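You operate a simulated robot arm through the tools that you are given. There is no shell and no other tool. Be economical: measure what you need, move in short steps, check, and stop when the job is done.

Carry out the task below with a simulated two-armed robot. There is one attempt and no reset: what you move stays moved.

TASK
Screw the yellow caster home in the blue leg and tighten the nut between the green and orange legs.
Fine: use the ring spanner and put it back; the cream caster stays.

It is judged by the outcome, as a careful person would: the job done as asked, and still so three seconds after it is handed in. It fails if anything else is knocked over, pushed out of place, dropped, spilled or broken.

THE ROBOT
Two 7-joint arms with two-finger parallel grippers on one trunk, on a base that drives. Base frame: it is fixed to the floor where the robot stands at the start and does not move with it; the origin is under the middle of the robot, x ahead of it, y to its left, z up; the surface under the hand at the start is at about z = 800. Readings come in mm, rad, newtons and seconds.
The left shoulder is at the start at [60, 143, 938], the right one opposite. With the tool pointing down near the work surface each hand reaches from about 320 to 740 mm from the robot's upright axis, wherever it stands, measured 20 degrees to its own side. Places, roughly: blue leg [600, 100, 900]; bronze nut between the green and orange legs [700, 200, 900]; hole of the blue leg [600, 100, 900]. Payload 1.57 kg a hand.
The tool frame of a hand sits at the grasp point between the pads (the TCP): z along the fingers, y along the line on which they close. The tips reach 30 mm beyond it. Largest opening 110 mm; finger width 24, thickness 12; the body of the gripper, 48 by 112 mm, starts 78 mm behind the TCP.
Orientation is that of the tool frame in the base frame, as a unit quaternion [w, x, y, z]. With the fingers straight down and closing along the base's y, the tool's x points along the base's -x, its y along +y and its z along -z.

THE INTERFACE
- The arms move only by the tool arm_command. It takes "left_increments", "right_increments" or both (then of equal length, played together; a hand with none holds still); each is a list of rows, each an object of numbers (a shift or turn left out is 0, a gripper value left out holds the last): "tx", "ty", "tz": the shift along the base's x, y, z in mm; "rx", "ry", "rz": the turn, a rotation vector about the base's x, y, z in rad. In form: [{"tx": .., "ty": .., "tz": .., "rx": .., "ry": .., "rz": ..}, ...]. A call has 1 to 8 rows; each row shifts and turns the commanded pose from where the row before left it. "left_claw" and "right_claw" are, for a hand that has rows, the gripper command, from -1 (shut) to 1 (fully open), values between in proportion, set as the call begins (left out, the last holds). A row lasts 0.2 s, in which the tool goes at most 50 mm and 0.15 rad; a call with a longer step from one row to the next is refused whole, and so is a gripper value outside its range. A pose out of reach is approached as far as the arm can. The call stops where the force on the tool passes 90 N (or 10 N more than at its start, if that is more) or the arm is blocked; 0.2 s more then pass. Each finger travels about 45 mm/s and halts on what it meets, pressing with about 41 N; the grip force reading is that of the motor and also rises with nothing between the fingers. The clock runs only during rows and for 0.2 s after the last one: add rows that do not move to give the fingers time. The reply holds the time, the measured pose of the TCP, the force on the tool along the base axes, the opening and the grip force, in the units named above and with some noise, with the torque about the TCP (base axes, N m) and any sound that the robot's microphone picked up.
- Cameras (640 x 400 px; columns grow to the right, rows downward): "scene" is now at [48.1, 11.9, 1549.9]; the picture's right is [0.14, -0.99, 0.00], its down [-0.73, -0.11, -0.67] and it looks along [0.66, 0.10, -0.74] (base axes); focal length 253 px, centre (320, 200). "left" rides on the left gripper at [70, -16, -141] in its tool frame; the picture's right is [0.23, 0.97, 0.00], its down [-0.86, 0.20, -0.48] and it looks along [-0.47, 0.11, 0.88] (tool axes); focal length 222 px, centre (320, 200). "right" rides on the right gripper at [70, 16, -141] in its tool frame; the picture's right is [-0.23, 0.97, 0.00], its down [-0.86, -0.20, -0.48] and it looks along [-0.47, -0.11, 0.88] (tool axes); focal length 222 px, centre (320, 200). There is no depth. A picture from a camera that has moved, and an enlarged one, comes with that camera's place and axes in the base frame and with its lens.
- capture(camera): a new picture of that camera. No time passes.
- slide_trunk(by): slides the trunk up (or, below 0, down) by that many mm; the arms and the scene camera ride with it, the base frame stays. It gives what a move gives, with no picture.
- base_move(legs): drives the robot by 1 to 6 legs, each [ahead, left, turn to the left] in mm, mm and rad, along the robot's own axes; the way and the turn of a leg run together, so that a leg with both is an arc; at most 1500 mm and 3.142 rad a leg. The arms and the cameras ride along, it lands a little off, and it stops where it bumps. It gives what a move gives.
- head_to(pan, tilt): turns the head with the scene camera to pan (to the left, within 1.501 rad either way) and tilt (down, from -0.506 to 1.204), counted from straight ahead of the robot. It gives what a move gives.
- inspect(camera, box): a new picture of the part [left, top, right, bottom] of that camera's present view, enlarged. No time passes.
- job_done(): hands the job in; it is judged then, once.

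Go step by step. Nothing tells you exact positions but the pictures and the camera data: compare them with the known pose of the tool, close in by small moves and look again before you grip or let go. The budget is 120 turns and 92 pictures, counting those below and the enlarged ones. Unless the task says otherwise, let go and move clear before handing in.

The tools are called after "Call:" by a JSON object that holds its "method" and its "body". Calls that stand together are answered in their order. arm_command: Moves the arms, as the interface text tells. Its arguments: {"type":"object","properties":{"left_increments":{"type":"array"},"left_claw":{"type":"number"},"right_increments":{"type":"array"},"right_claw":{"type":"number"}},"required":[]} The other tools are called the same way: slide_trunk (by) slides the trunk up or down; base_move (legs) drives the base; head_to (pan, tilt) turns the head that bears the scene camera; capture (camera) takes a picture; inspect (camera, box) takes an enlarged picture of a part of a camera's view; job_done () hands the job in.

At the start:

```text
t: 0.0
left_ee_pos: [509.9, 259.3, 1111.6]
left_tool_rot: [0.001, 0.0, 1.0, 0.0]
left_wrist_force: [0.0, -0.2, 0.2]
left_wrist_torque: [0.03, 0.01, 0.03]
left_opening: 109.9
left_gripper_force: 0.0
right_ee_pos: [429.2, -168.8, 1110.9]
right_tool_rot: [0.0, 0.0, 1.0, 0.0]
right_wrist_force: [0.3, 0.3, 0.8]
right_wrist_torque: [-0.03, 0.01, -0.01]
right_opening: 110.2
right_gripper_force: 0.1
trunk travel left (down, up): [-536.0, 54.0]
robot x, y, heading: [-1.5, -1.1, -0.002]
head pan, tilt: [0.145, 0.834]
```

scene: 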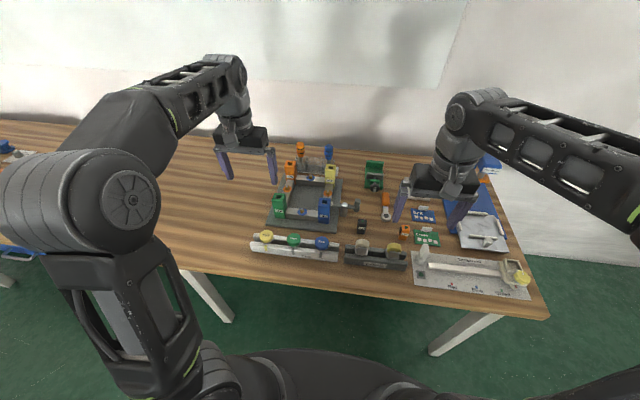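
right: 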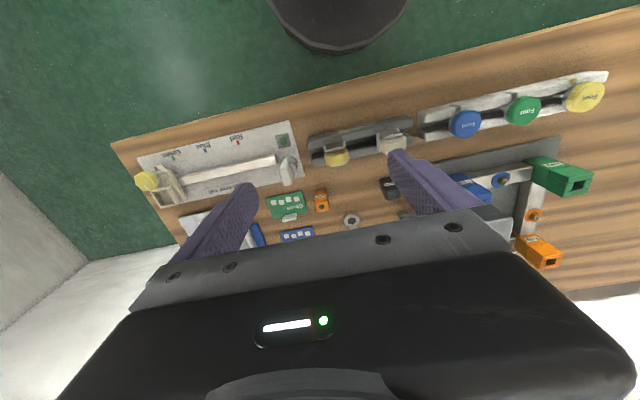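
left: 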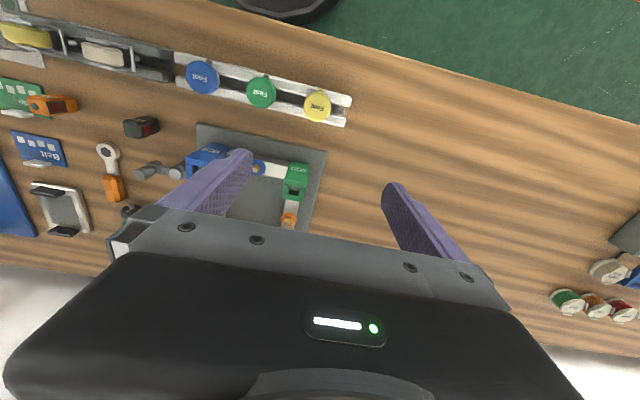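

I see a work table with a frame of coloured legs, a tray with casters, and a ring spanner. I'll look closer before moving.

Call:
{"method": "inspect", "body": {"camera": "scene", "box": [240, 130, 420, 242]}}

Call:
{"method": "inspect", "body": {"camera": "scene", "box": [330, 170, 550, 307]}}

Call:
{"method": "inspect", "body": {"camera": "left", "box": [0, 0, 360, 240]}}

```text
3.56 times, centred on (330, 186) of scene
camera zoom: at [48.1, 11.9, 1549.9], right [0.14, -0.99, 0.0], down [-0.73, -0.11, -0.67], along [0.66, 0.1, -0.74], focal length 901 px, centre (284, 250)
```

zoom: 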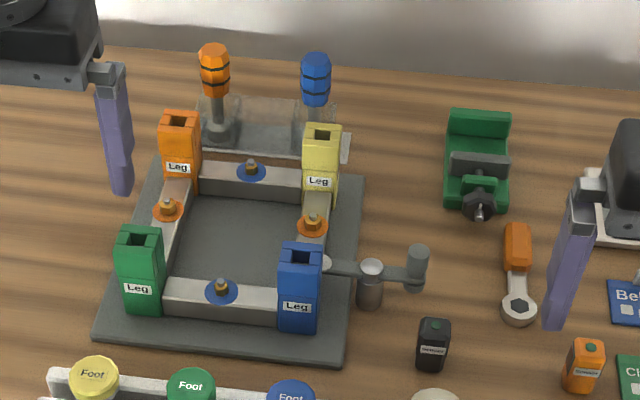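

```text
2.91 times, centred on (440, 238) of scene
camera zoom: at [48.1, 11.9, 1549.9], right [0.14, -0.99, 0.0], down [-0.73, -0.11, -0.67], along [0.66, 0.1, -0.74], focal length 737 px, centre (-29, 88)
```

zoom: 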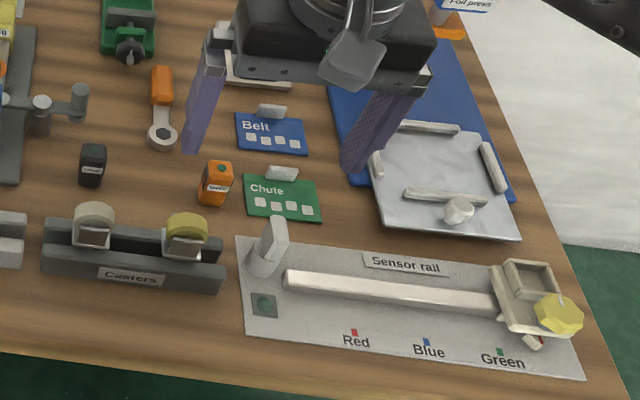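

```text
1.67 times, centred on (180, 120) of left
camera zoom: at [440.0, 244.1, 1253.0], right [-0.23, 0.97, 0.0], down [0.85, 0.2, 0.48], along [0.47, 0.11, -0.88], focal length 370 px, centre (553, 333)
```

zoom: 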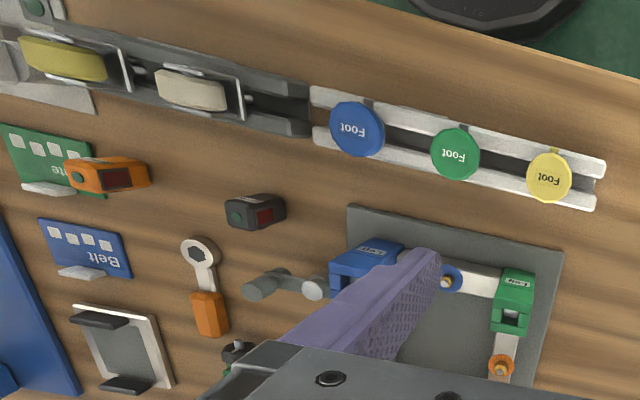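

The frame with blue leg, casters rack and spanner are identified; approximate positions: caster (490,-150), spanner ring (665,-147), nut (710,235). I'll move the hands over the areas for closer views.

Call:
{"method": "arm_command", "body": {"left_increments": [{"tx": 22, "ty": -25, "tz": -15}, {"tx": 22, "ty": -25, "tz": -15}, {"tx": 22, "ty": -25, "tz": -15}, {"tx": 22, "ty": -25, "tz": -15}], "right_increments": [{"tx": 38, "ty": 5, "tz": -28}, {"tx": 38, "ty": 5, "tz": -28}, {"tx": 38, "ty": 5, "tz": -28}, {"tx": 38, "ty": 5, "tz": -28}]}}

Call:
{"method": "capture", "body": {"camera": "right"}}

Call:
{"method": "capture", "body": {"camera": "left"}}

```text
t: 1.0
left_ee_pos: [598.9, 159.5, 1049.9]
left_tool_rot: [0.0, -0.001, 1.0, 0.0]
left_wrist_force: [0.6, -0.3, 0.1]
left_wrist_torque: [-0.01, 0.04, 0.0]
left_opening: 110.1
left_gripper_force: 0.1
right_ee_pos: [582.9, -149.8, 996.5]
right_tool_rot: [0.001, 0.0, 1.0, -0.001]
right_wrist_force: [-0.2, -0.3, -1.0]
right_wrist_torque: [0.01, 0.06, -0.03]
right_opening: 109.7
right_gripper_force: 0.0
trunk travel left (down, up): [-536.0, 54.0]
robot x, y, heading: [1.5, 2.5, 0.002]
head pan, tilt: [0.145, 0.834]
```

```text
85 pictures are left
camera right: at [513.8, -133.6, 1137.8], right [0.23, 0.97, 0.0], down [0.85, -0.2, 0.48], along [0.47, -0.11, -0.88], focal length 222 px, centre (320, 200)
```

right: 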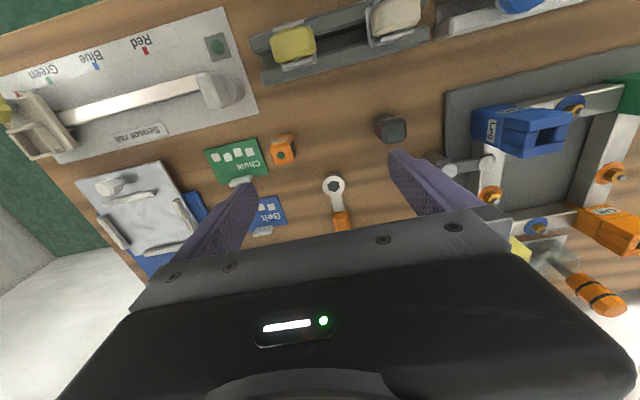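

```text
84 pictures are left
camera left: at [529.6, 144.4, 1192.5], right [-0.23, 0.97, 0.0], down [0.85, 0.2, 0.48], along [0.47, 0.11, -0.88], focal length 222 px, centre (320, 200)
```

left: 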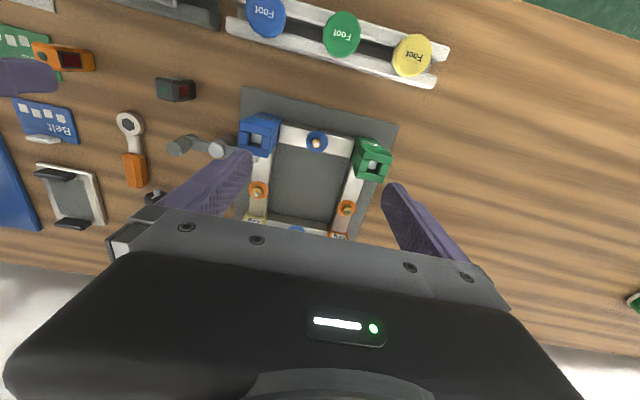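

Views are good. Enlarging the casters, frame and spanner.

Call:
{"method": "inspect", "body": {"camera": "right", "box": [230, 0, 470, 150]}}

Call:
{"method": "inspect", "body": {"camera": "left", "box": [220, 80, 412, 240]}}

Call:
{"method": "inspect", "body": {"camera": "right", "box": [300, 140, 396, 230]}}

Call:
{"method": "capture", "body": {"camera": "scene"}}

```text
2.67 times, centred on (350, 75) of right
camera zoom: at [513.8, -133.6, 1137.8], right [0.23, 0.97, 0.0], down [0.85, -0.2, 0.48], along [0.47, -0.11, -0.88], focal length 592 px, centre (240, 533)
```

zoom: 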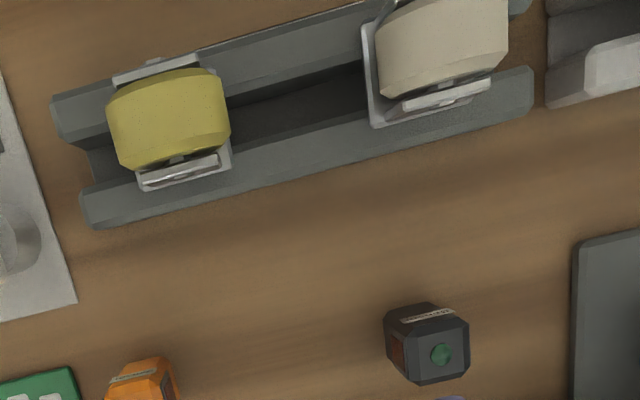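

```text
2.50 times, centred on (316, 160) of left
camera zoom: at [529.6, 144.4, 1192.5], right [-0.23, 0.97, 0.0], down [0.85, 0.2, 0.48], along [0.47, 0.11, -0.88], focal length 555 px, centre (330, 300)
```

zoom: 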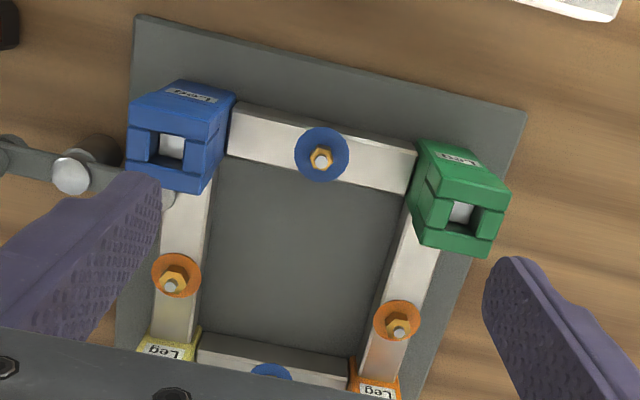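

```text
4.44 times, centred on (348, 185) of right
camera zoom: at [513.8, -133.6, 1137.8], right [0.23, 0.97, 0.0], down [0.85, -0.2, 0.48], along [0.47, -0.11, -0.88], focal length 987 px, centre (196, 267)
```

zoom: 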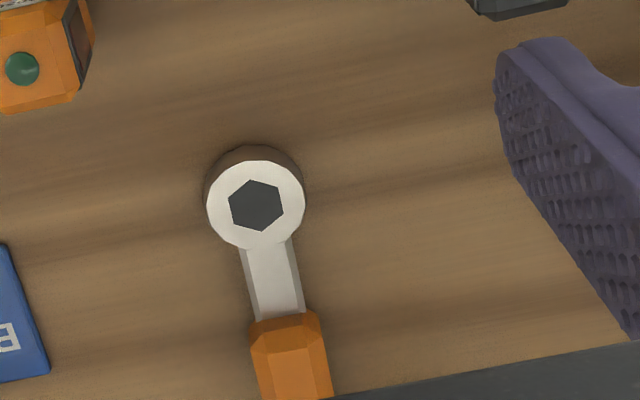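

```text
80 pictures are left
camera scene: at [50.1, 11.6, 1549.8], right [0.14, -0.99, 0.0], down [-0.73, -0.11, -0.67], along [0.66, 0.1, -0.74], focal length 253 px, centre (320, 200)
```

scene: 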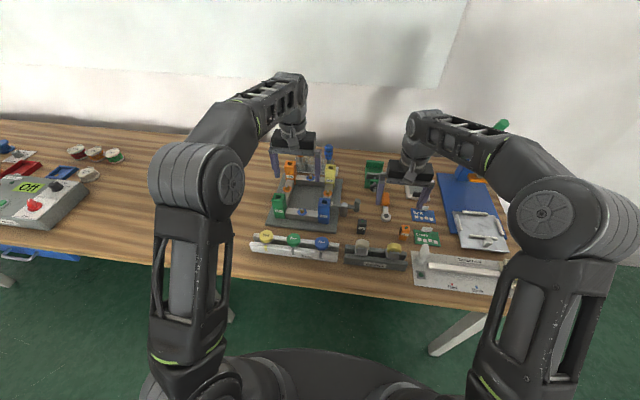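

Caster estimated at about (481,-151, top ≈885), its fork plates facing ±x; blue leg hole about (614,80,915). I'll move the right hand over the caster and turn it 90° so the fingers close along x.

Call:
{"method": "arm_command", "body": {"right_increments": [{"tx": -17, "rz": 0.142}, {"tx": -17, "rz": 0.143}, {"tx": -17, "rz": 0.143}, {"tx": -17, "rz": 0.143}, {"tx": -17, "rz": 0.143}, {"tx": -16, "rz": 0.143}]}}

Call:
{"method": "arm_command", "body": {"right_increments": [{"rz": 0.143}, {"rz": 0.143}, {"rz": 0.143}, {"rz": 0.143}, {"rz": 0.143}, {}]}}

Call:
{"method": "capture", "body": {"camera": "right"}}

Call:
{"method": "inspect", "body": {"camera": "scene", "box": [330, 190, 450, 280]}}

```text
t: 2.4
left_ee_pos: [596.9, 158.6, 1051.6]
left_tool_rot: [0.001, 0.0, 1.0, 0.001]
left_wrist_force: [0.7, -0.5, -1.0]
left_wrist_torque: [0.01, -0.03, -0.01]
left_opening: 110.2
left_gripper_force: 0.0
right_ee_pos: [480.7, -149.5, 999.4]
right_tool_rot: [0.001, -0.417, 0.909, 0.0]
right_wrist_force: [-0.2, 0.1, 0.9]
right_wrist_torque: [-0.02, -0.02, 0.0]
right_opening: 110.0
right_gripper_force: 0.1
trunk travel left (down, up): [-536.0, 54.0]
robot x, y, heading: [-2.1, 1.3, -0.003]
head pan, tilt: [0.145, 0.834]
```

```text
t: 3.8
left_ee_pos: [597.9, 159.2, 1052.3]
left_tool_rot: [0.001, 0.0, 1.0, -0.001]
left_wrist_force: [0.5, -0.3, -0.4]
left_wrist_torque: [0.01, 0.03, -0.02]
left_opening: 109.9
left_gripper_force: 0.1
right_ee_pos: [480.4, -150.1, 999.4]
right_tool_rot: [-0.001, 0.708, -0.706, -0.001]
right_wrist_force: [-0.1, -0.4, -0.1]
right_wrist_torque: [-0.01, 0.0, 0.0]
right_opening: 110.0
right_gripper_force: 0.1
trunk travel left (down, up): [-536.0, 54.0]
robot x, y, heading: [2.2, 3.9, -0.001]
head pan, tilt: [0.145, 0.834]
```

```text
79 pictures are left
camera right: at [466.2, -219.3, 1140.2], right [-0.97, 0.23, 0.0], down [0.2, 0.85, 0.48], along [0.11, 0.47, -0.88], focal length 222 px, centre (320, 200)
```

right: 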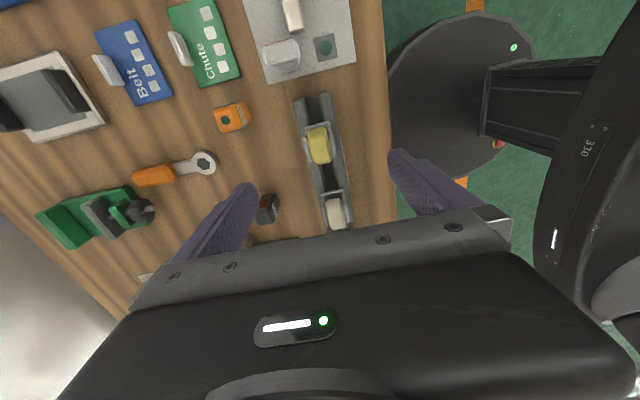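

```text
4.44 times, centred on (390, 235) of scene
camera zoom: at [48.2, 11.9, 1549.9], right [0.14, -0.99, 0.0], down [-0.73, -0.11, -0.67], along [0.66, 0.1, -0.74], focal length 1126 px, centre (9, 44)
```

zoom: 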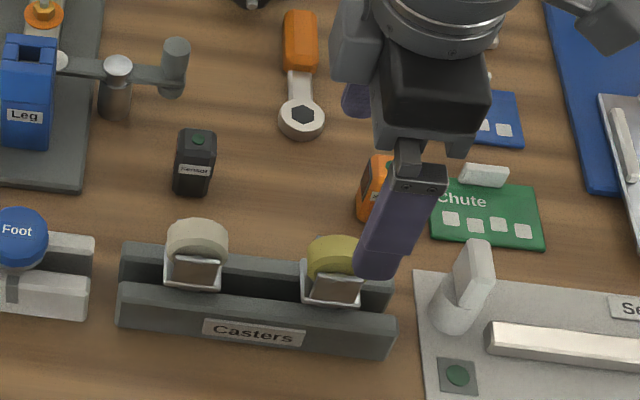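

The caster sits right on the hand's axis. One enlarged view to fix its fork and the rail height before descending.

Call:
{"method": "inspect", "body": {"camera": "right", "box": [270, 85, 366, 235]}}

```text
2.67 times, centred on (318, 160) of right
camera zoom: at [466.2, -219.3, 1140.2], right [-0.97, 0.23, 0.0], down [0.2, 0.85, 0.48], along [0.11, 0.47, -0.88], focal length 592 px, centre (325, 307)
```

zoom: 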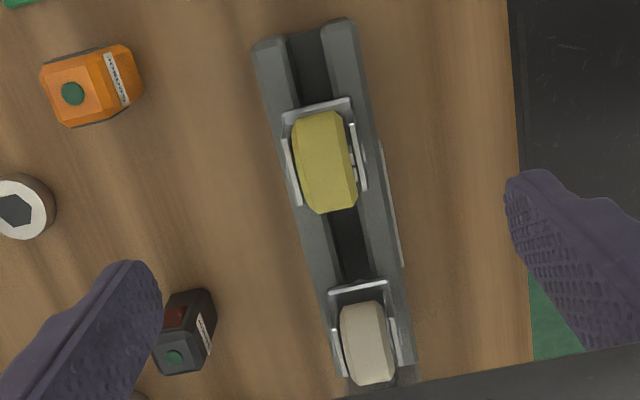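

Caster centre ≈ (482,-152), fork about 31 mm wide across x. I'll descend so tips are at about z=860 and look.

Call:
{"method": "arm_command", "body": {"right_increments": [{"tx": 1.5, "ty": -2, "tz": -40}, {"tz": -40}, {"tz": -29}, {}], "right_claw": 0.0}}

Call:
{"method": "capture", "body": {"camera": "right"}}

Call:
{"method": "inspect", "body": {"camera": "scene", "box": [340, 200, 450, 280]}}

```text
t: 4.8
left_ee_pos: [597.5, 160.1, 1051.2]
left_tool_rot: [0.001, 0.0, 1.0, 0.0]
left_wrist_force: [-0.8, 0.4, -0.6]
left_wrist_torque: [0.02, 0.0, 0.01]
left_opening: 109.9
left_gripper_force: 0.1
right_ee_pos: [481.2, -150.2, 889.8]
right_tool_rot: [-0.001, 0.707, -0.707, -0.001]
right_wrist_force: [1.0, -0.1, -0.9]
right_wrist_torque: [0.04, -0.01, 0.03]
right_opening: 55.2
right_gripper_force: 0.0
trunk travel left (down, up): [-536.0, 54.0]
robot x, y, heading: [-1.5, 0.7, -0.003]
head pan, tilt: [0.145, 0.834]
```

```text
76 pictures are left
camera right: at [467.1, -221.1, 1031.5], right [-0.97, 0.23, 0.0], down [0.2, 0.85, 0.48], along [0.11, 0.47, -0.88], focal length 222 px, centre (320, 200)
```

right: 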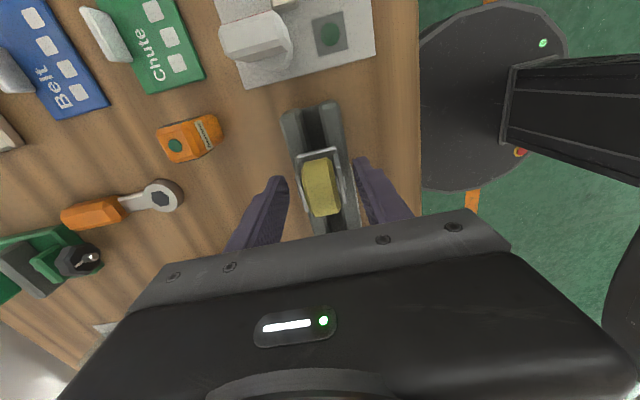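

```text
5.00 times, centred on (395, 240) of scene
camera zoom: at [47.9, 11.9, 1549.9], right [0.14, -0.99, 0.0], down [-0.73, -0.11, -0.67], along [0.67, 0.1, -0.74], focal length 1266 px, centre (-55, 0)
```

zoom: 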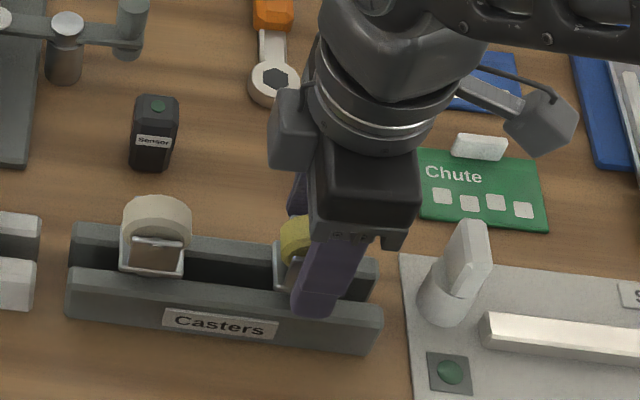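

Call:
{"method": "inspect", "body": {"camera": "right", "box": [260, 95, 400, 245]}}

```text
2.67 times, centred on (330, 170) of right
camera zoom: at [467.1, -221.1, 1031.5], right [-0.97, 0.23, 0.0], down [0.2, 0.85, 0.48], along [0.11, 0.47, -0.88], focal length 592 px, centre (293, 280)
```

zoom: 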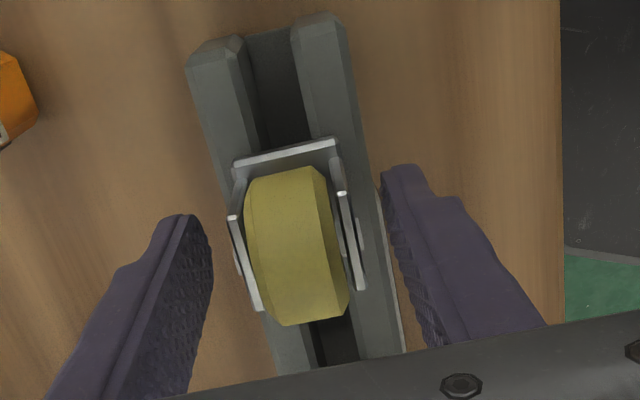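

Fingers straddle the fork plates. Lower 5 mm more, then close slowly.

Call:
{"method": "arm_command", "body": {"right_increments": [{"tx": 1, "tz": -5}, {}], "right_claw": 0.0}}

Call:
{"method": "arm_command", "body": {"right_increments": [{}, {}, {}, {}], "right_claw": -1}}

Call:
{"method": "inspect", "body": {"camera": "right", "box": [260, 95, 400, 245]}}

```text
t: 5.4
left_ee_pos: [596.8, 160.0, 1051.3]
left_tool_rot: [0.0, 0.001, 1.0, 0.0]
left_wrist_force: [0.5, -0.3, -0.9]
left_wrist_torque: [-0.02, 0.0, 0.0]
left_opening: 109.8
left_gripper_force: 0.0
right_ee_pos: [483.7, -150.1, 885.7]
right_tool_rot: [-0.001, 0.707, -0.707, 0.0]
right_wrist_force: [-0.8, -0.3, -0.2]
right_wrist_torque: [0.0, 0.03, 0.0]
right_opening: 54.8
right_gripper_force: 0.1
trunk travel left (down, up): [-536.0, 54.0]
robot x, y, heading: [-3.6, 1.2, 0.004]
head pan, tilt: [0.145, 0.834]
```

```text
t: 6.4
left_ee_pos: [597.3, 159.6, 1052.8]
left_tool_rot: [0.001, 0.0, 1.0, 0.001]
left_wrist_force: [0.0, -0.2, -0.2]
left_wrist_torque: [0.0, 0.01, -0.01]
left_opening: 110.0
left_gripper_force: 0.0
right_ee_pos: [483.6, -150.5, 885.9]
right_tool_rot: [0.0, 0.707, -0.707, 0.0]
right_wrist_force: [-3.2, -0.5, -0.9]
right_wrist_torque: [0.01, 0.13, 0.0]
right_opening: 33.9
right_gripper_force: 38.0
trunk travel left (down, up): [-536.0, 54.0]
robot x, y, heading: [-1.6, -2.3, -0.001]
head pan, tilt: [0.145, 0.834]
```

```text
2.67 times, centred on (330, 170) of right
camera zoom: at [468.0, -220.9, 1027.0], right [-0.97, 0.23, 0.0], down [0.2, 0.85, 0.48], along [0.11, 0.47, -0.88], focal length 592 px, centre (293, 280)
```

zoom: 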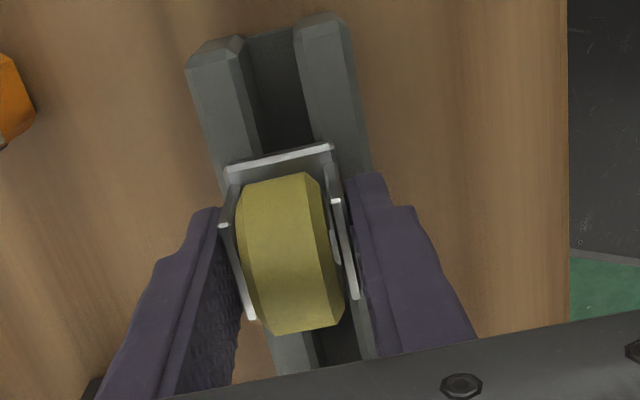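

Grip confirmed (34 mm, 38 N). Lift straight up and look at the stem.

Call:
{"method": "arm_command", "body": {"right_increments": [{"tz": 10}, {"tz": 20}, {"tz": 40}, {"tz": 45}, {"tz": 30}, {}]}}

Call:
{"method": "inspect", "body": {"camera": "scene", "box": [340, 160, 450, 280]}}

Call:
{"method": "capture", "body": {"camera": "left"}}

```text
t: 7.8
left_ee_pos: [598.3, 159.4, 1051.2]
left_tool_rot: [0.0, 0.0, 1.0, 0.001]
left_wrist_force: [-0.3, 0.7, -0.1]
left_wrist_torque: [0.0, 0.0, 0.03]
left_opening: 110.0
left_gripper_force: 0.1
right_ee_pos: [485.7, -151.4, 1029.6]
right_tool_rot: [0.0, -0.707, 0.707, 0.001]
right_wrist_force: [0.3, 0.9, -1.8]
right_wrist_torque: [0.01, 0.03, 0.0]
right_opening: 33.7
right_gripper_force: 40.7
trunk travel left (down, up): [-536.0, 54.0]
robot x, y, heading: [-0.6, -0.4, 0.005]
head pan, tilt: [0.145, 0.834]
```

```text
3.33 times, centred on (395, 220) of scene
camera zoom: at [48.5, 11.8, 1549.9], right [0.14, -0.99, 0.0], down [-0.73, -0.11, -0.67], along [0.66, 0.1, -0.74], focal length 844 px, centre (70, 133)
```

zoom: 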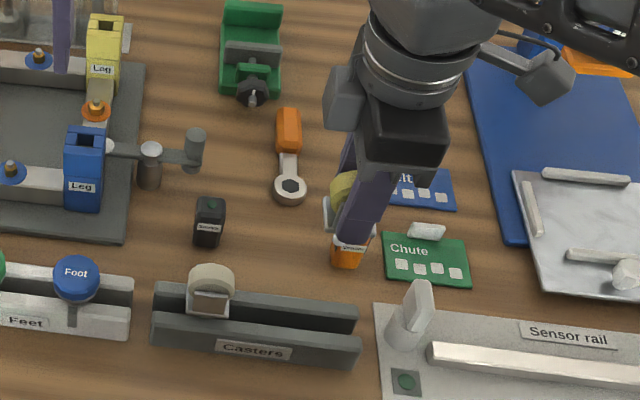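

```text
71 pictures are left
camera left: at [528.0, 144.4, 1193.3], right [-0.23, 0.97, 0.0], down [0.85, 0.2, 0.48], along [0.47, 0.11, -0.88], focal length 222 px, centre (320, 200)
```

left: 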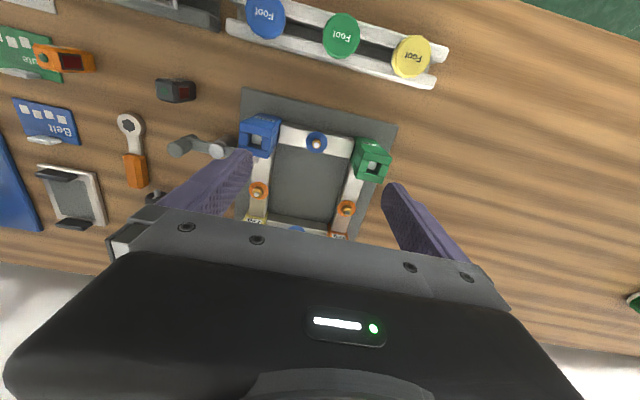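

Caster is in hand. I'll bring it above the blue leg at a safe height, and move the left hand out to the left, turned to film the leg from the side.

Call:
{"method": "arm_command", "body": {"left_increments": [{"ty": 20, "rz": -0.143}, {"ty": 20, "rz": -0.143}, {"ty": 20, "rz": -0.143}, {"ty": 20, "rz": -0.143}, {"ty": 20, "rz": -0.143}, {"ty": 20, "rz": -0.143}, {"ty": 20, "rz": -0.143}, {"ty": 20, "rz": -0.143}], "right_increments": [{"tx": 16, "ty": 29, "tz": 5}, {"tx": 16, "ty": 29, "tz": 5}, {"tx": 16, "ty": 29, "tz": 5}, {"tx": 16, "ty": 29, "tz": 5}, {"tx": 16, "ty": 29}, {"tx": 16, "ty": 29}, {"tx": 16, "ty": 29}, {"tx": 16, "ty": 29}]}}

Call:
{"method": "arm_command", "body": {"left_increments": [{"tx": 10, "tz": -10, "rz": -0.143}, {"tx": 10, "tz": -10, "rz": -0.143}, {"tx": 10, "tz": -10, "rz": -0.143}, {"tz": -20, "rx": -0.15}, {"tz": -20, "rx": -0.15}, {"tz": -20, "rx": -0.15}, {"tz": -20, "rx": -0.15}, {"tz": -20}]}}

Call:
{"method": "capture", "body": {"camera": "left"}}

```text
t: 9.6
left_ee_pos: [597.2, 320.6, 1050.6]
left_tool_rot: [0.001, 0.542, 0.84, 0.0]
left_wrist_force: [-0.1, -0.4, 0.4]
left_wrist_torque: [0.03, -0.02, 0.02]
left_opening: 110.0
left_gripper_force: 0.1
right_ee_pos: [571.9, 14.0, 1048.9]
right_tool_rot: [-0.003, 0.708, -0.706, -0.001]
right_wrist_force: [-0.4, -0.1, -1.2]
right_wrist_torque: [0.03, -0.03, 0.0]
right_opening: 33.6
right_gripper_force: 41.3
right hand out of reach, approached as far as the arm can: row 6, 7, 8
trunk travel left (down, up): [-536.0, 54.0]
robot x, y, heading: [-1.0, -0.8, 0.002]
head pan, tilt: [0.145, 0.834]
```

```text
t: 11.4
left_ee_pos: [625.5, 320.4, 966.6]
left_tool_rot: [0.091, 0.702, 0.702, -0.084]
left_wrist_force: [0.3, 0.1, -0.8]
left_wrist_torque: [0.02, 0.01, 0.01]
left_opening: 110.0
left_gripper_force: 0.0
left hand out of reach, approached as far as the arm can: row 4, 6, 7
right_ee_pos: [572.9, 13.2, 1049.9]
right_tool_rot: [-0.001, 0.707, -0.707, 0.0]
right_wrist_force: [-0.1, 0.3, -1.1]
right_wrist_torque: [0.01, 0.03, 0.02]
right_opening: 33.7
right_gripper_force: 40.7
trunk travel left (down, up): [-536.0, 54.0]
robot x, y, heading: [0.4, -1.2, 0.001]
head pan, tilt: [0.145, 0.834]
```

```text
70 pictures are left
camera left: at [608.7, 423.0, 1087.5], right [0.97, 0.22, -0.05], down [0.19, -0.71, 0.68], along [0.12, -0.67, -0.74], focal length 222 px, centre (320, 200)
```

left: 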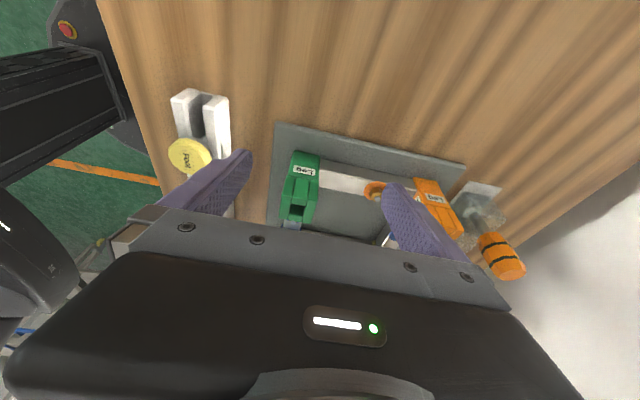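

The right hand is at its reach limit in that attitude, so I'll drive the base 200 mm to the left (everything carried is at safe height).

Call:
{"method": "base_move", "body": {"legs": [[0, 200, 0]]}}

Call:
{"method": "arm_command", "body": {"right_increments": [{}]}}

```text
t: 13.0
left_ee_pos: [624.4, 526.6, 967.0]
left_tool_rot: [0.091, 0.702, 0.702, -0.084]
left_wrist_force: [-0.4, 0.6, 0.4]
left_wrist_torque: [-0.06, -0.02, -0.04]
left_opening: 109.8
left_gripper_force: 0.0
right_ee_pos: [572.6, 220.5, 1049.6]
right_tool_rot: [0.0, 0.708, -0.706, 0.0]
right_wrist_force: [0.3, 0.5, -1.5]
right_wrist_torque: [-0.01, -0.02, 0.02]
right_opening: 33.6
right_gripper_force: 40.5
trunk travel left (down, up): [-536.0, 54.0]
robot x, y, heading: [-1.2, 207.6, -0.001]
head pan, tilt: [0.145, 0.834]
```

```text
t: 13.4
left_ee_pos: [625.6, 525.8, 966.6]
left_tool_rot: [0.091, 0.701, 0.702, -0.084]
left_wrist_force: [-0.5, -0.3, 0.3]
left_wrist_torque: [-0.01, -0.01, -0.02]
left_opening: 109.7
left_gripper_force: 0.1
right_ee_pos: [571.5, 218.7, 1049.0]
right_tool_rot: [-0.001, 0.707, -0.707, 0.0]
right_wrist_force: [0.6, 0.1, -0.6]
right_wrist_torque: [0.03, -0.02, 0.01]
right_opening: 33.5
right_gripper_force: 40.4
trunk travel left (down, up): [-536.0, 54.0]
robot x, y, heading: [-3.1, 206.7, 0.001]
head pan, tilt: [0.145, 0.834]
```

Now move the caster above the leg and bring the left hand in for a side view.

Call:
{"method": "arm_command", "body": {"left_increments": [{"tx": -8, "ty": -28}, {"tx": -8, "ty": -28}, {"tx": -8, "ty": -28}, {"tx": -8, "ty": -28}, {"tx": -8, "ty": -28}, {"rx": -0.12}, {"rx": -0.12}, {"rx": -0.12}], "right_increments": [{"tx": 8, "ty": -28}, {"tx": 8, "ty": -28}, {"tx": 8, "ty": -28}, {"tx": 8, "ty": -28}, {"tx": 9, "ty": -27}, {}, {}, {}]}}

Call:
{"method": "capture", "body": {"camera": "left"}}

Call:
{"method": "capture", "body": {"camera": "scene"}}

```text
t: 15.2
left_ee_pos: [584.3, 386.0, 967.7]
left_tool_rot: [0.216, 0.673, 0.676, -0.209]
left_wrist_force: [-0.5, 0.3, -0.4]
left_wrist_torque: [0.03, 0.02, 0.01]
left_opening: 110.2
left_gripper_force: 0.1
right_ee_pos: [610.1, 90.1, 1048.5]
right_tool_rot: [-0.001, 0.708, -0.706, 0.001]
right_wrist_force: [0.2, 0.4, -1.5]
right_wrist_torque: [-0.03, 0.01, -0.01]
right_opening: 33.3
right_gripper_force: 40.8
right hand out of reach, approached as far as the arm can: row 5
trunk travel left (down, up): [-536.0, 54.0]
robot x, y, heading: [5.5, 203.8, 0.001]
head pan, tilt: [0.145, 0.834]
```

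```text
69 pictures are left
camera left: at [567.2, 525.1, 1043.8], right [0.97, 0.19, -0.12], down [0.19, -0.43, 0.88], along [0.12, -0.88, -0.45], focal length 222 px, centre (320, 200)
```

left: 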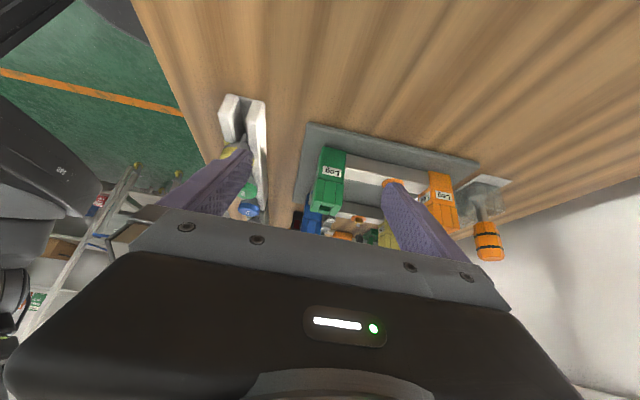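

```text
68 pictures are left
camera scene: at [48.4, 217.3, 1549.9], right [0.15, -0.99, 0.0], down [-0.73, -0.11, -0.67], along [0.66, 0.1, -0.74], focal length 253 px, centre (320, 200)
```

scene: 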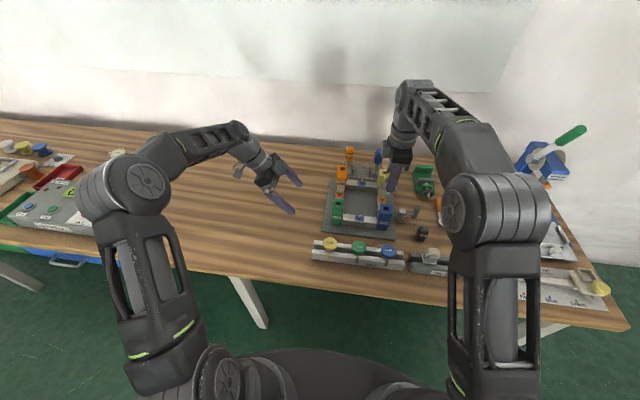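

The left picture is upside down for this tilt, and the right arm is near its limit; driving forward 60 mm gives it room. Then I'll re-centre both hands.

Call:
{"method": "base_move", "body": {"legs": [[60, 0, 0]]}}

Call:
{"method": "arm_command", "body": {"left_increments": [{"tx": -15, "tz": 15}, {"tx": -15, "tz": 15}, {"tx": -15, "tz": 15}, {"rx": -0.15}, {"rx": -0.15}, {"rx": -0.15}], "right_increments": [{"tx": -15, "ty": -3}, {"tx": -15, "ty": -3}, {"tx": -15, "ty": -3}, {"tx": -10, "ty": -2}, {}, {}]}}

Call:
{"method": "capture", "body": {"camera": "left"}}

```text
t: 16.2
left_ee_pos: [647.0, 386.1, 967.7]
left_tool_rot: [0.215, 0.673, 0.676, -0.209]
left_wrist_force: [-0.5, -0.2, -0.1]
left_wrist_torque: [-0.03, 0.02, -0.01]
left_opening: 110.1
left_gripper_force: 0.0
right_ee_pos: [670.2, 90.5, 1046.7]
right_tool_rot: [-0.001, 0.708, -0.707, 0.0]
right_wrist_force: [-0.1, 0.4, -2.4]
right_wrist_torque: [-0.03, 0.05, 0.04]
right_opening: 33.7
right_gripper_force: 41.2
trunk travel left (down, up): [-536.0, 54.0]
robot x, y, heading: [62.7, 203.6, -0.0]
head pan, tilt: [0.145, 0.834]
```

```text
t: 17.6
left_ee_pos: [600.5, 386.5, 1011.8]
left_tool_rot: [0.362, 0.607, 0.612, -0.354]
left_wrist_force: [0.1, 0.4, 0.8]
left_wrist_torque: [-0.01, -0.01, 0.02]
left_opening: 110.0
left_gripper_force: 0.1
right_ee_pos: [615.7, 80.8, 1047.9]
right_tool_rot: [-0.002, 0.708, -0.707, 0.001]
right_wrist_force: [0.3, 0.4, -1.3]
right_wrist_torque: [0.0, 0.0, 0.02]
right_opening: 34.0
right_gripper_force: 41.0
trunk travel left (down, up): [-536.0, 54.0]
robot x, y, heading: [57.3, 204.0, 0.001]
head pan, tilt: [0.145, 0.834]
```

```text
67 pictures are left
camera left: at [582.4, 544.1, 1020.8], right [0.97, 0.12, -0.19], down [0.19, 0.0, 0.98], along [0.12, -0.99, -0.02], focal length 222 px, centre (320, 200)
```

left: 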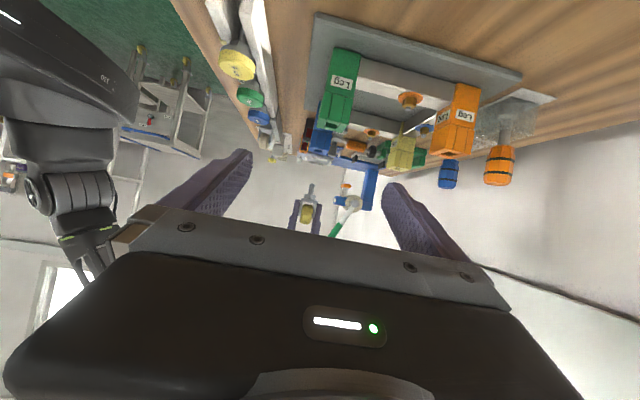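

Now the caster with its stem (pointing up in this inverted view) and the leg are visible. Enlarging.

Call:
{"method": "inspect", "body": {"camera": "left", "box": [260, 100, 388, 230]}}

Call:
{"method": "inspect", "body": {"camera": "scene", "box": [310, 130, 450, 250]}}

```text
3.08 times, centred on (324, 165) of left
camera zoom: at [582.4, 544.1, 1020.8], right [0.97, 0.12, -0.19], down [0.19, 0.0, 0.98], along [0.12, -0.99, -0.02], focal length 684 px, centre (308, 308)
```

zoom: 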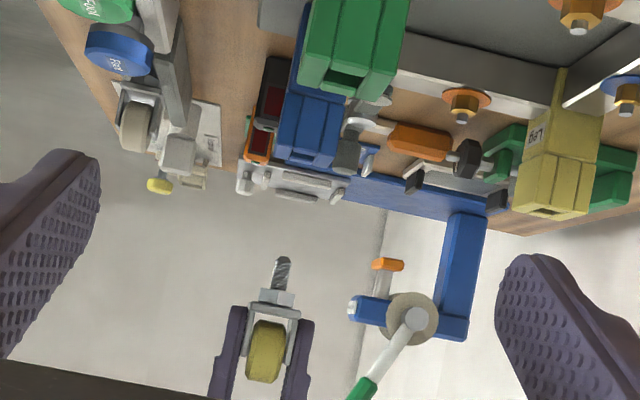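

```text
3.33 times, centred on (380, 190) of scene
camera zoom: at [108.5, 217.5, 1549.9], right [0.15, -0.99, 0.0], down [-0.73, -0.11, -0.67], along [0.66, 0.1, -0.74], focal length 844 px, centre (120, 233)
```

zoom: 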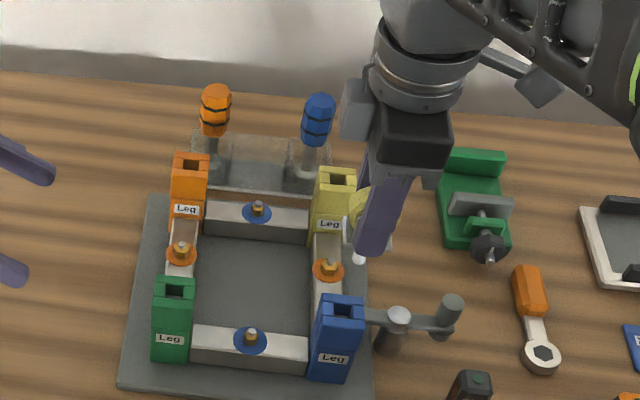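

The caster has a block shoulder and threaded stem; tip is ~65 mm below the TCP, leg top ≈916. Zooming further for lateral alignment.

Call:
{"method": "inspect", "body": {"camera": "left", "box": [295, 130, 343, 230]}}

Call:
{"method": "inspect", "body": {"camera": "scene", "box": [370, 180, 420, 250]}}

```text
4.00 times, centred on (319, 180) of left
camera zoom: at [582.4, 544.1, 1020.8], right [0.97, 0.12, -0.19], down [0.19, 0.0, 0.98], along [0.12, -0.99, -0.02], focal length 888 px, centre (324, 280)
```

zoom: 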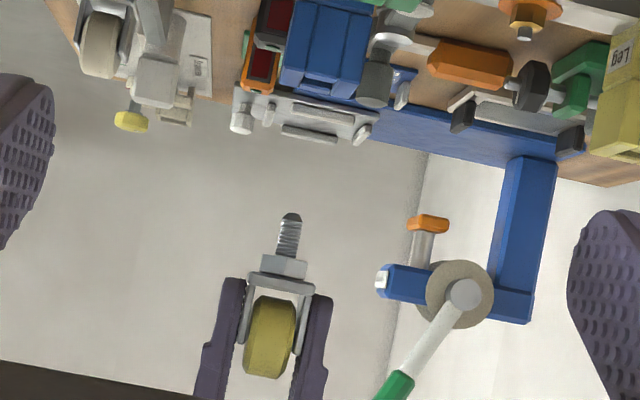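

```text
5.71 times, centred on (395, 215) of scene
camera zoom: at [108.5, 217.5, 1549.9], right [0.15, -0.99, 0.0], down [-0.73, -0.11, -0.67], along [0.66, 0.1, -0.74], focal length 1447 px, centre (-109, 114)
```

zoom: 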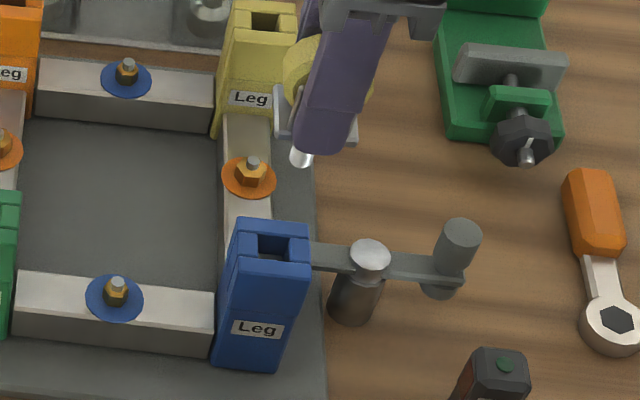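

Estimated hole (617.5, 80, 913); stem tip about 2 mm short in x. Lower until the tip is ~12 mm above the leg and check.

Call:
{"method": "arm_command", "body": {"right_increments": [{"tx": 2, "tz": -28}, {"tz": -28}, {}]}}

Call:
{"method": "inspect", "body": {"camera": "left", "box": [295, 110, 343, 210]}}

Call:
{"method": "inspect", "body": {"camera": "scene", "box": [374, 190, 414, 240]}}

```text
t: 18.4
left_ee_pos: [599.2, 385.5, 1012.5]
left_tool_rot: [0.36, 0.608, 0.613, -0.353]
left_wrist_force: [-0.3, -0.2, 0.4]
left_wrist_torque: [0.03, 0.03, -0.02]
left_opening: 110.0
left_gripper_force: 0.1
right_ee_pos: [617.7, 80.2, 991.1]
right_tool_rot: [-0.003, 0.707, -0.707, 0.001]
right_wrist_force: [-0.7, 0.5, -1.6]
right_wrist_torque: [0.0, 0.02, 0.0]
right_opening: 33.7
right_gripper_force: 41.1
trunk travel left (down, up): [-536.0, 54.0]
robot x, y, heading: [62.9, 204.2, 0.005]
head pan, tilt: [0.145, 0.834]
```

```text
4.00 times, centred on (319, 160) of left
camera zoom: at [581.9, 543.4, 1021.3], right [0.97, 0.12, -0.19], down [0.19, 0.0, 0.98], along [0.12, -0.99, -0.02], focal length 888 px, centre (324, 360)
```

zoom: 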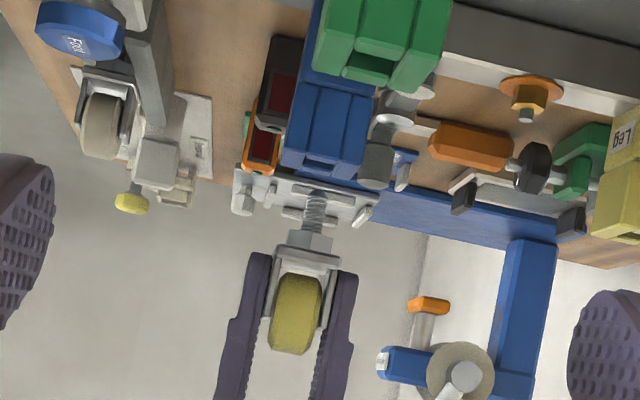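

```text
8.00 times, centred on (394, 215) of scene
camera zoom: at [108.0, 216.8, 1549.9], right [0.15, -0.99, 0.0], down [-0.73, -0.11, -0.67], along [0.66, 0.1, -0.74], focal length 2026 px, centre (-272, 80)
```

zoom: 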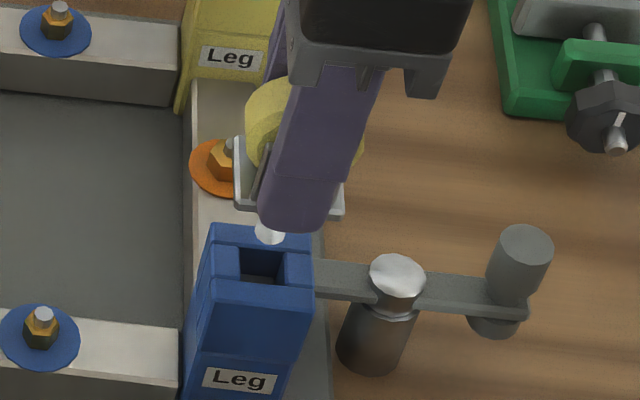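

Tip is slightly right (−y) of the hole in the scene view; left view shows x aligned. Correct +1.5 mm y, −1 mm x, lower 9 mm and check.

Call:
{"method": "arm_command", "body": {"right_increments": [{"tx": -1, "ty": 1.5, "tz": -5}, {"tz": -4}, {}]}}

Call:
{"method": "inspect", "body": {"camera": "left", "box": [305, 130, 335, 190]}}

Call:
{"method": "inspect", "body": {"camera": "scene", "box": [380, 200, 404, 230]}}

```text
t: 19.2
left_ee_pos: [600.3, 385.3, 1011.3]
left_tool_rot: [0.36, 0.608, 0.613, -0.354]
left_wrist_force: [-0.5, 0.7, 0.2]
left_wrist_torque: [0.02, 0.01, 0.01]
left_opening: 110.0
left_gripper_force: 0.2
right_ee_pos: [617.4, 80.4, 983.1]
right_tool_rot: [-0.002, 0.708, -0.706, 0.001]
right_wrist_force: [0.4, 0.6, -2.0]
right_wrist_torque: [0.01, 0.0, 0.03]
right_opening: 33.6
right_gripper_force: 40.5
trunk travel left (down, up): [-536.0, 54.0]
robot x, y, heading: [66.0, 206.4, 0.001]
head pan, tilt: [0.145, 0.834]
```

```text
6.67 times, centred on (320, 160) of left
camera zoom: at [582.0, 543.4, 1021.3], right [0.97, 0.12, -0.19], down [0.19, 0.0, 0.98], along [0.12, -0.99, -0.02], focal length 1481 px, centre (320, 467)
```

zoom: 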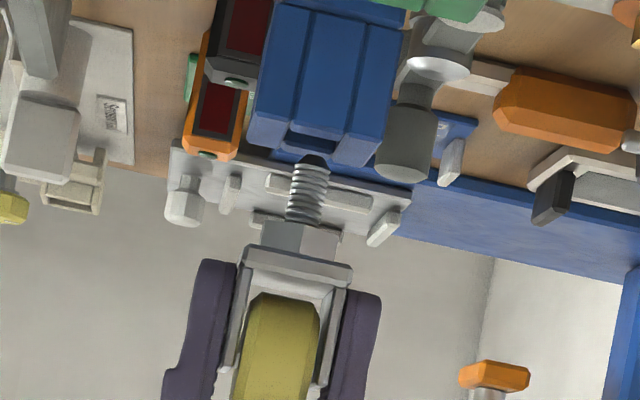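

```text
13.33 times, centred on (392, 215) of scene
camera zoom: at [108.0, 216.7, 1549.9], right [0.15, -0.99, 0.0], down [-0.73, -0.11, -0.67], along [0.66, 0.1, -0.74], focal length 3377 px, centre (-640, 0)
```

zoom: 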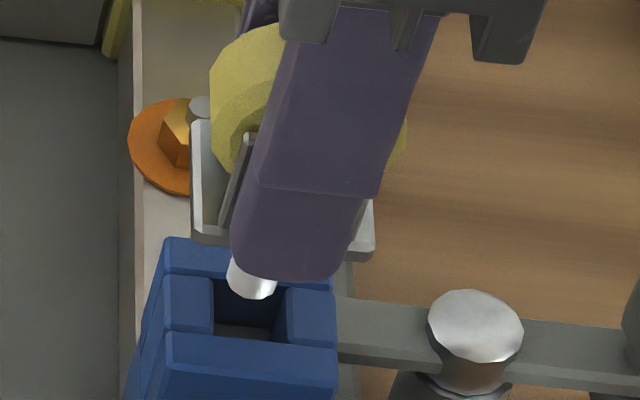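

Both views now agree the tip is ≈3 mm too far in +x. Correct and descend to the hole mouth.

Call:
{"method": "arm_command", "body": {"right_increments": [{"tx": -3, "ty": 0.5}, {"tz": -4}, {}]}}

Call:
{"method": "inspect", "body": {"camera": "left", "box": [305, 130, 335, 190]}}

Call:
{"method": "inspect", "body": {"camera": "scene", "box": [380, 204, 404, 234]}}

```text
t: 20.0
left_ee_pos: [599.2, 385.3, 1011.5]
left_tool_rot: [0.361, 0.608, 0.613, -0.353]
left_wrist_force: [1.5, 0.0, 0.7]
left_wrist_torque: [0.0, -0.01, -0.01]
left_opening: 110.1
left_gripper_force: 0.0
right_ee_pos: [613.0, 81.4, 979.9]
right_tool_rot: [-0.003, 0.708, -0.706, 0.001]
right_wrist_force: [0.4, 0.4, -1.8]
right_wrist_torque: [-0.06, -0.01, 0.02]
right_opening: 33.3
right_gripper_force: 41.3
trunk travel left (down, up): [-536.0, 54.0]
robot x, y, heading: [60.9, 204.3, 0.003]
head pan, tilt: [0.145, 0.834]
```

```text
6.67 times, centred on (320, 160) of left
camera zoom: at [581.9, 543.3, 1021.3], right [0.97, 0.12, -0.19], down [0.19, 0.0, 0.98], along [0.12, -0.99, -0.02], focal length 1481 px, centre (320, 467)
```

zoom: 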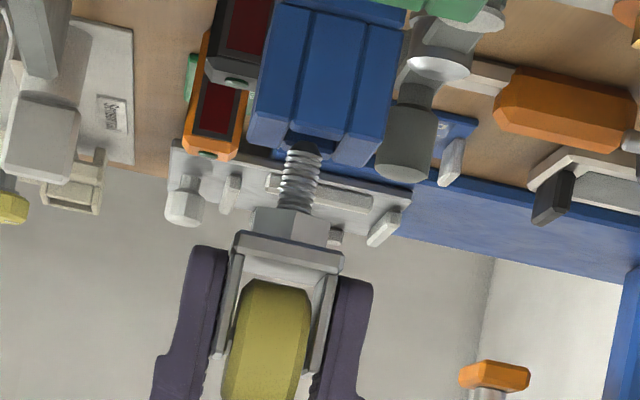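

```text
13.33 times, centred on (392, 219) of scene
camera zoom: at [108.0, 216.7, 1549.9], right [0.15, -0.99, 0.0], down [-0.73, -0.11, -0.67], along [0.66, 0.1, -0.74], focal length 3377 px, centre (-640, -53)
```

zoom: 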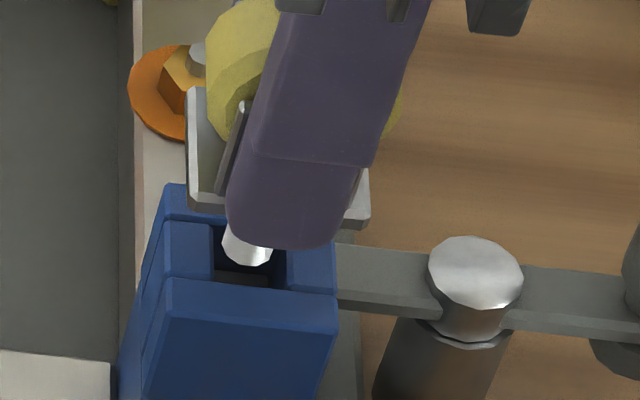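

Aligned within ~1 mm. Descend into the hole gently until contact.

Call:
{"method": "arm_command", "body": {"right_increments": [{"tx": 0.5, "tz": -2}, {"tz": -2}, {"tz": -2}, {}]}}

```text
t: 21.0
left_ee_pos: [600.5, 385.3, 1011.4]
left_tool_rot: [0.36, 0.608, 0.613, -0.354]
left_wrist_force: [1.0, -0.4, 0.0]
left_wrist_torque: [0.01, -0.02, 0.0]
left_opening: 110.0
left_gripper_force: 0.1
right_ee_pos: [615.3, 80.7, 973.3]
right_tool_rot: [-0.002, 0.708, -0.706, 0.001]
right_wrist_force: [-0.9, -0.2, -1.9]
right_wrist_torque: [-0.02, 0.01, 0.03]
right_opening: 33.5
right_gripper_force: 41.3
trunk travel left (down, up): [-536.0, 54.0]
robot x, y, heading: [60.6, 206.7, -0.0]
head pan, tilt: [0.145, 0.834]
```

Call:
{"method": "arm_command", "body": {"right_increments": [{"tz": -2}, {"tz": -2}, {"tz": -2}, {}]}}

Call:
{"method": "inspect", "body": {"camera": "left", "box": [305, 120, 335, 180]}}

```text
t: 22.0
left_ee_pos: [600.9, 385.5, 1012.6]
left_tool_rot: [0.361, 0.608, 0.614, -0.352]
left_wrist_force: [-0.7, 0.2, 0.4]
left_wrist_torque: [0.0, -0.02, 0.04]
left_opening: 110.2
left_gripper_force: 0.0
right_ee_pos: [613.9, 81.0, 966.2]
right_tool_rot: [-0.003, 0.708, -0.706, 0.001]
right_wrist_force: [-0.6, -0.1, -2.0]
right_wrist_torque: [0.01, -0.01, 0.01]
right_opening: 33.7
right_gripper_force: 41.0
trunk travel left (down, up): [-536.0, 54.0]
robot x, y, heading: [60.5, 206.5, 0.002]
head pan, tilt: [0.145, 0.834]
```

```text
6.67 times, centred on (320, 150) of left
camera zoom: at [582.0, 543.3, 1021.3], right [0.97, 0.12, -0.19], down [0.19, 0.0, 0.98], along [0.12, -0.99, -0.02], focal length 1481 px, centre (320, 533)
```

zoom: 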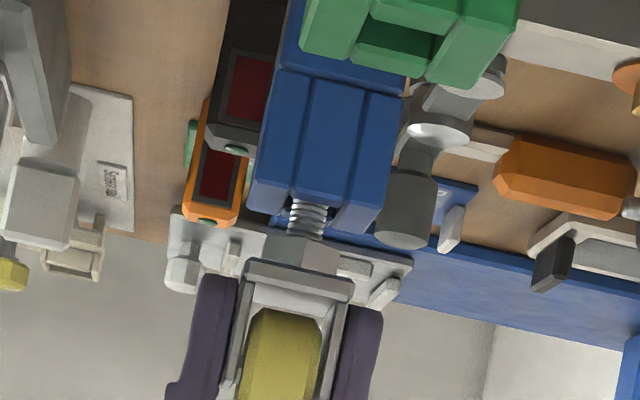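

Stem is entering freely. Continue slowly.

Call:
{"method": "arm_command", "body": {"right_increments": [{"tz": -2}, {"tz": -2}, {}]}}

Call:
{"method": "arm_command", "body": {"right_increments": [{"tz": -1.5}, {"tz": -1.5}, {}]}}

```text
t: 22.8
left_ee_pos: [600.4, 385.1, 1012.7]
left_tool_rot: [0.361, 0.608, 0.613, -0.353]
left_wrist_force: [-0.1, -0.8, 0.5]
left_wrist_torque: [-0.03, -0.03, -0.01]
left_opening: 109.9
left_gripper_force: 0.1
right_ee_pos: [614.0, 80.7, 964.3]
right_tool_rot: [-0.002, 0.708, -0.706, 0.001]
right_wrist_force: [1.3, -0.6, -2.2]
right_wrist_torque: [0.0, 0.02, -0.02]
right_opening: 33.6
right_gripper_force: 40.6
trunk travel left (down, up): [-536.0, 54.0]
robot x, y, heading: [56.5, 204.5, 0.002]
head pan, tilt: [0.145, 0.834]
```

```text
t: 23.6
left_ee_pos: [599.9, 383.8, 1011.6]
left_tool_rot: [0.36, 0.609, 0.612, -0.354]
left_wrist_force: [-0.1, -0.2, 0.6]
left_wrist_torque: [-0.02, -0.01, 0.0]
left_opening: 109.9
left_gripper_force: 0.1
right_ee_pos: [613.9, 81.9, 961.7]
right_tool_rot: [-0.003, 0.707, -0.707, 0.002]
right_wrist_force: [-0.4, -0.6, 3.1]
right_wrist_torque: [-0.04, -0.03, 0.01]
right_opening: 33.3
right_gripper_force: 41.2
trunk travel left (down, up): [-536.0, 54.0]
robot x, y, heading: [58.4, 201.9, 0.004]
head pan, tilt: [0.145, 0.834]
```

Light contact felt (≈5 N). Start turning clockwise (negative rz) with a slight downward follow.

Call:
{"method": "arm_command", "body": {"right_increments": [{"tz": -1, "rz": -0.1}, {"tz": -0.1, "rz": -0.14}, {"tz": -0.1, "rz": -0.14}, {"tz": -0.1, "rz": -0.14}, {"tz": -0.1, "rz": -0.14}, {"tz": -0.1, "rz": -0.14}, {"tz": -0.1, "rz": -0.14}, {"tz": -0.1, "rz": -0.14}]}}

```text
t: 25.4
left_ee_pos: [601.8, 384.7, 1011.6]
left_tool_rot: [0.36, 0.608, 0.612, -0.355]
left_wrist_force: [0.0, 0.1, -0.1]
left_wrist_torque: [-0.01, 0.02, 0.0]
left_opening: 110.0
left_gripper_force: 0.0
right_ee_pos: [615.6, 79.4, 958.8]
right_tool_rot: [0.003, -0.242, 0.97, -0.002]
right_wrist_force: [18.0, -9.7, -3.1]
right_wrist_torque: [0.08, -0.18, 0.05]
right_opening: 33.7
right_gripper_force: 41.3
trunk travel left (down, up): [-536.0, 54.0]
robot x, y, heading: [63.0, 205.7, 0.002]
head pan, tilt: [0.145, 0.834]
```

The stem is engaged (side force comes from the ~1.45 mm grip offset). I'll compensate for that offset while continuing to turn.

Call:
{"method": "arm_command", "body": {"right_increments": [{"tx": 1.28, "ty": -0.77}, {"tx": 0.04, "ty": -0.2, "tz": -0.1, "rz": -0.14}, {"tx": 0.04, "ty": -0.2, "tz": -0.1, "rz": -0.14}, {"tx": 0.04, "ty": -0.2, "tz": -0.1, "rz": -0.14}, {"tx": 0.04, "ty": -0.2, "tz": -0.1, "rz": -0.14}, {"tx": -0.07, "ty": -0.19, "tz": -0.1, "rz": -0.14}, {"tx": -0.07, "ty": -0.19, "tz": -0.1, "rz": -0.14}, {"tx": -0.07, "ty": -0.19, "tz": -0.1, "rz": -0.14}]}}

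```text
t: 27.2
left_ee_pos: [601.6, 383.7, 1011.8]
left_tool_rot: [0.359, 0.608, 0.613, -0.354]
left_wrist_force: [-0.9, 0.1, -0.5]
left_wrist_torque: [0.04, -0.02, 0.01]
left_opening: 110.3
left_gripper_force: 0.1
right_ee_pos: [617.2, 76.9, 956.4]
right_tool_rot: [-0.001, 0.242, 0.97, -0.002]
right_wrist_force: [12.3, -11.0, -10.7]
right_wrist_torque: [0.01, -0.79, 0.02]
right_opening: 33.7
right_gripper_force: 41.5
trunk travel left (down, up): [-536.0, 54.0]
robot x, y, heading: [60.2, 201.9, -0.003]
head pan, tilt: [0.145, 0.834]
```

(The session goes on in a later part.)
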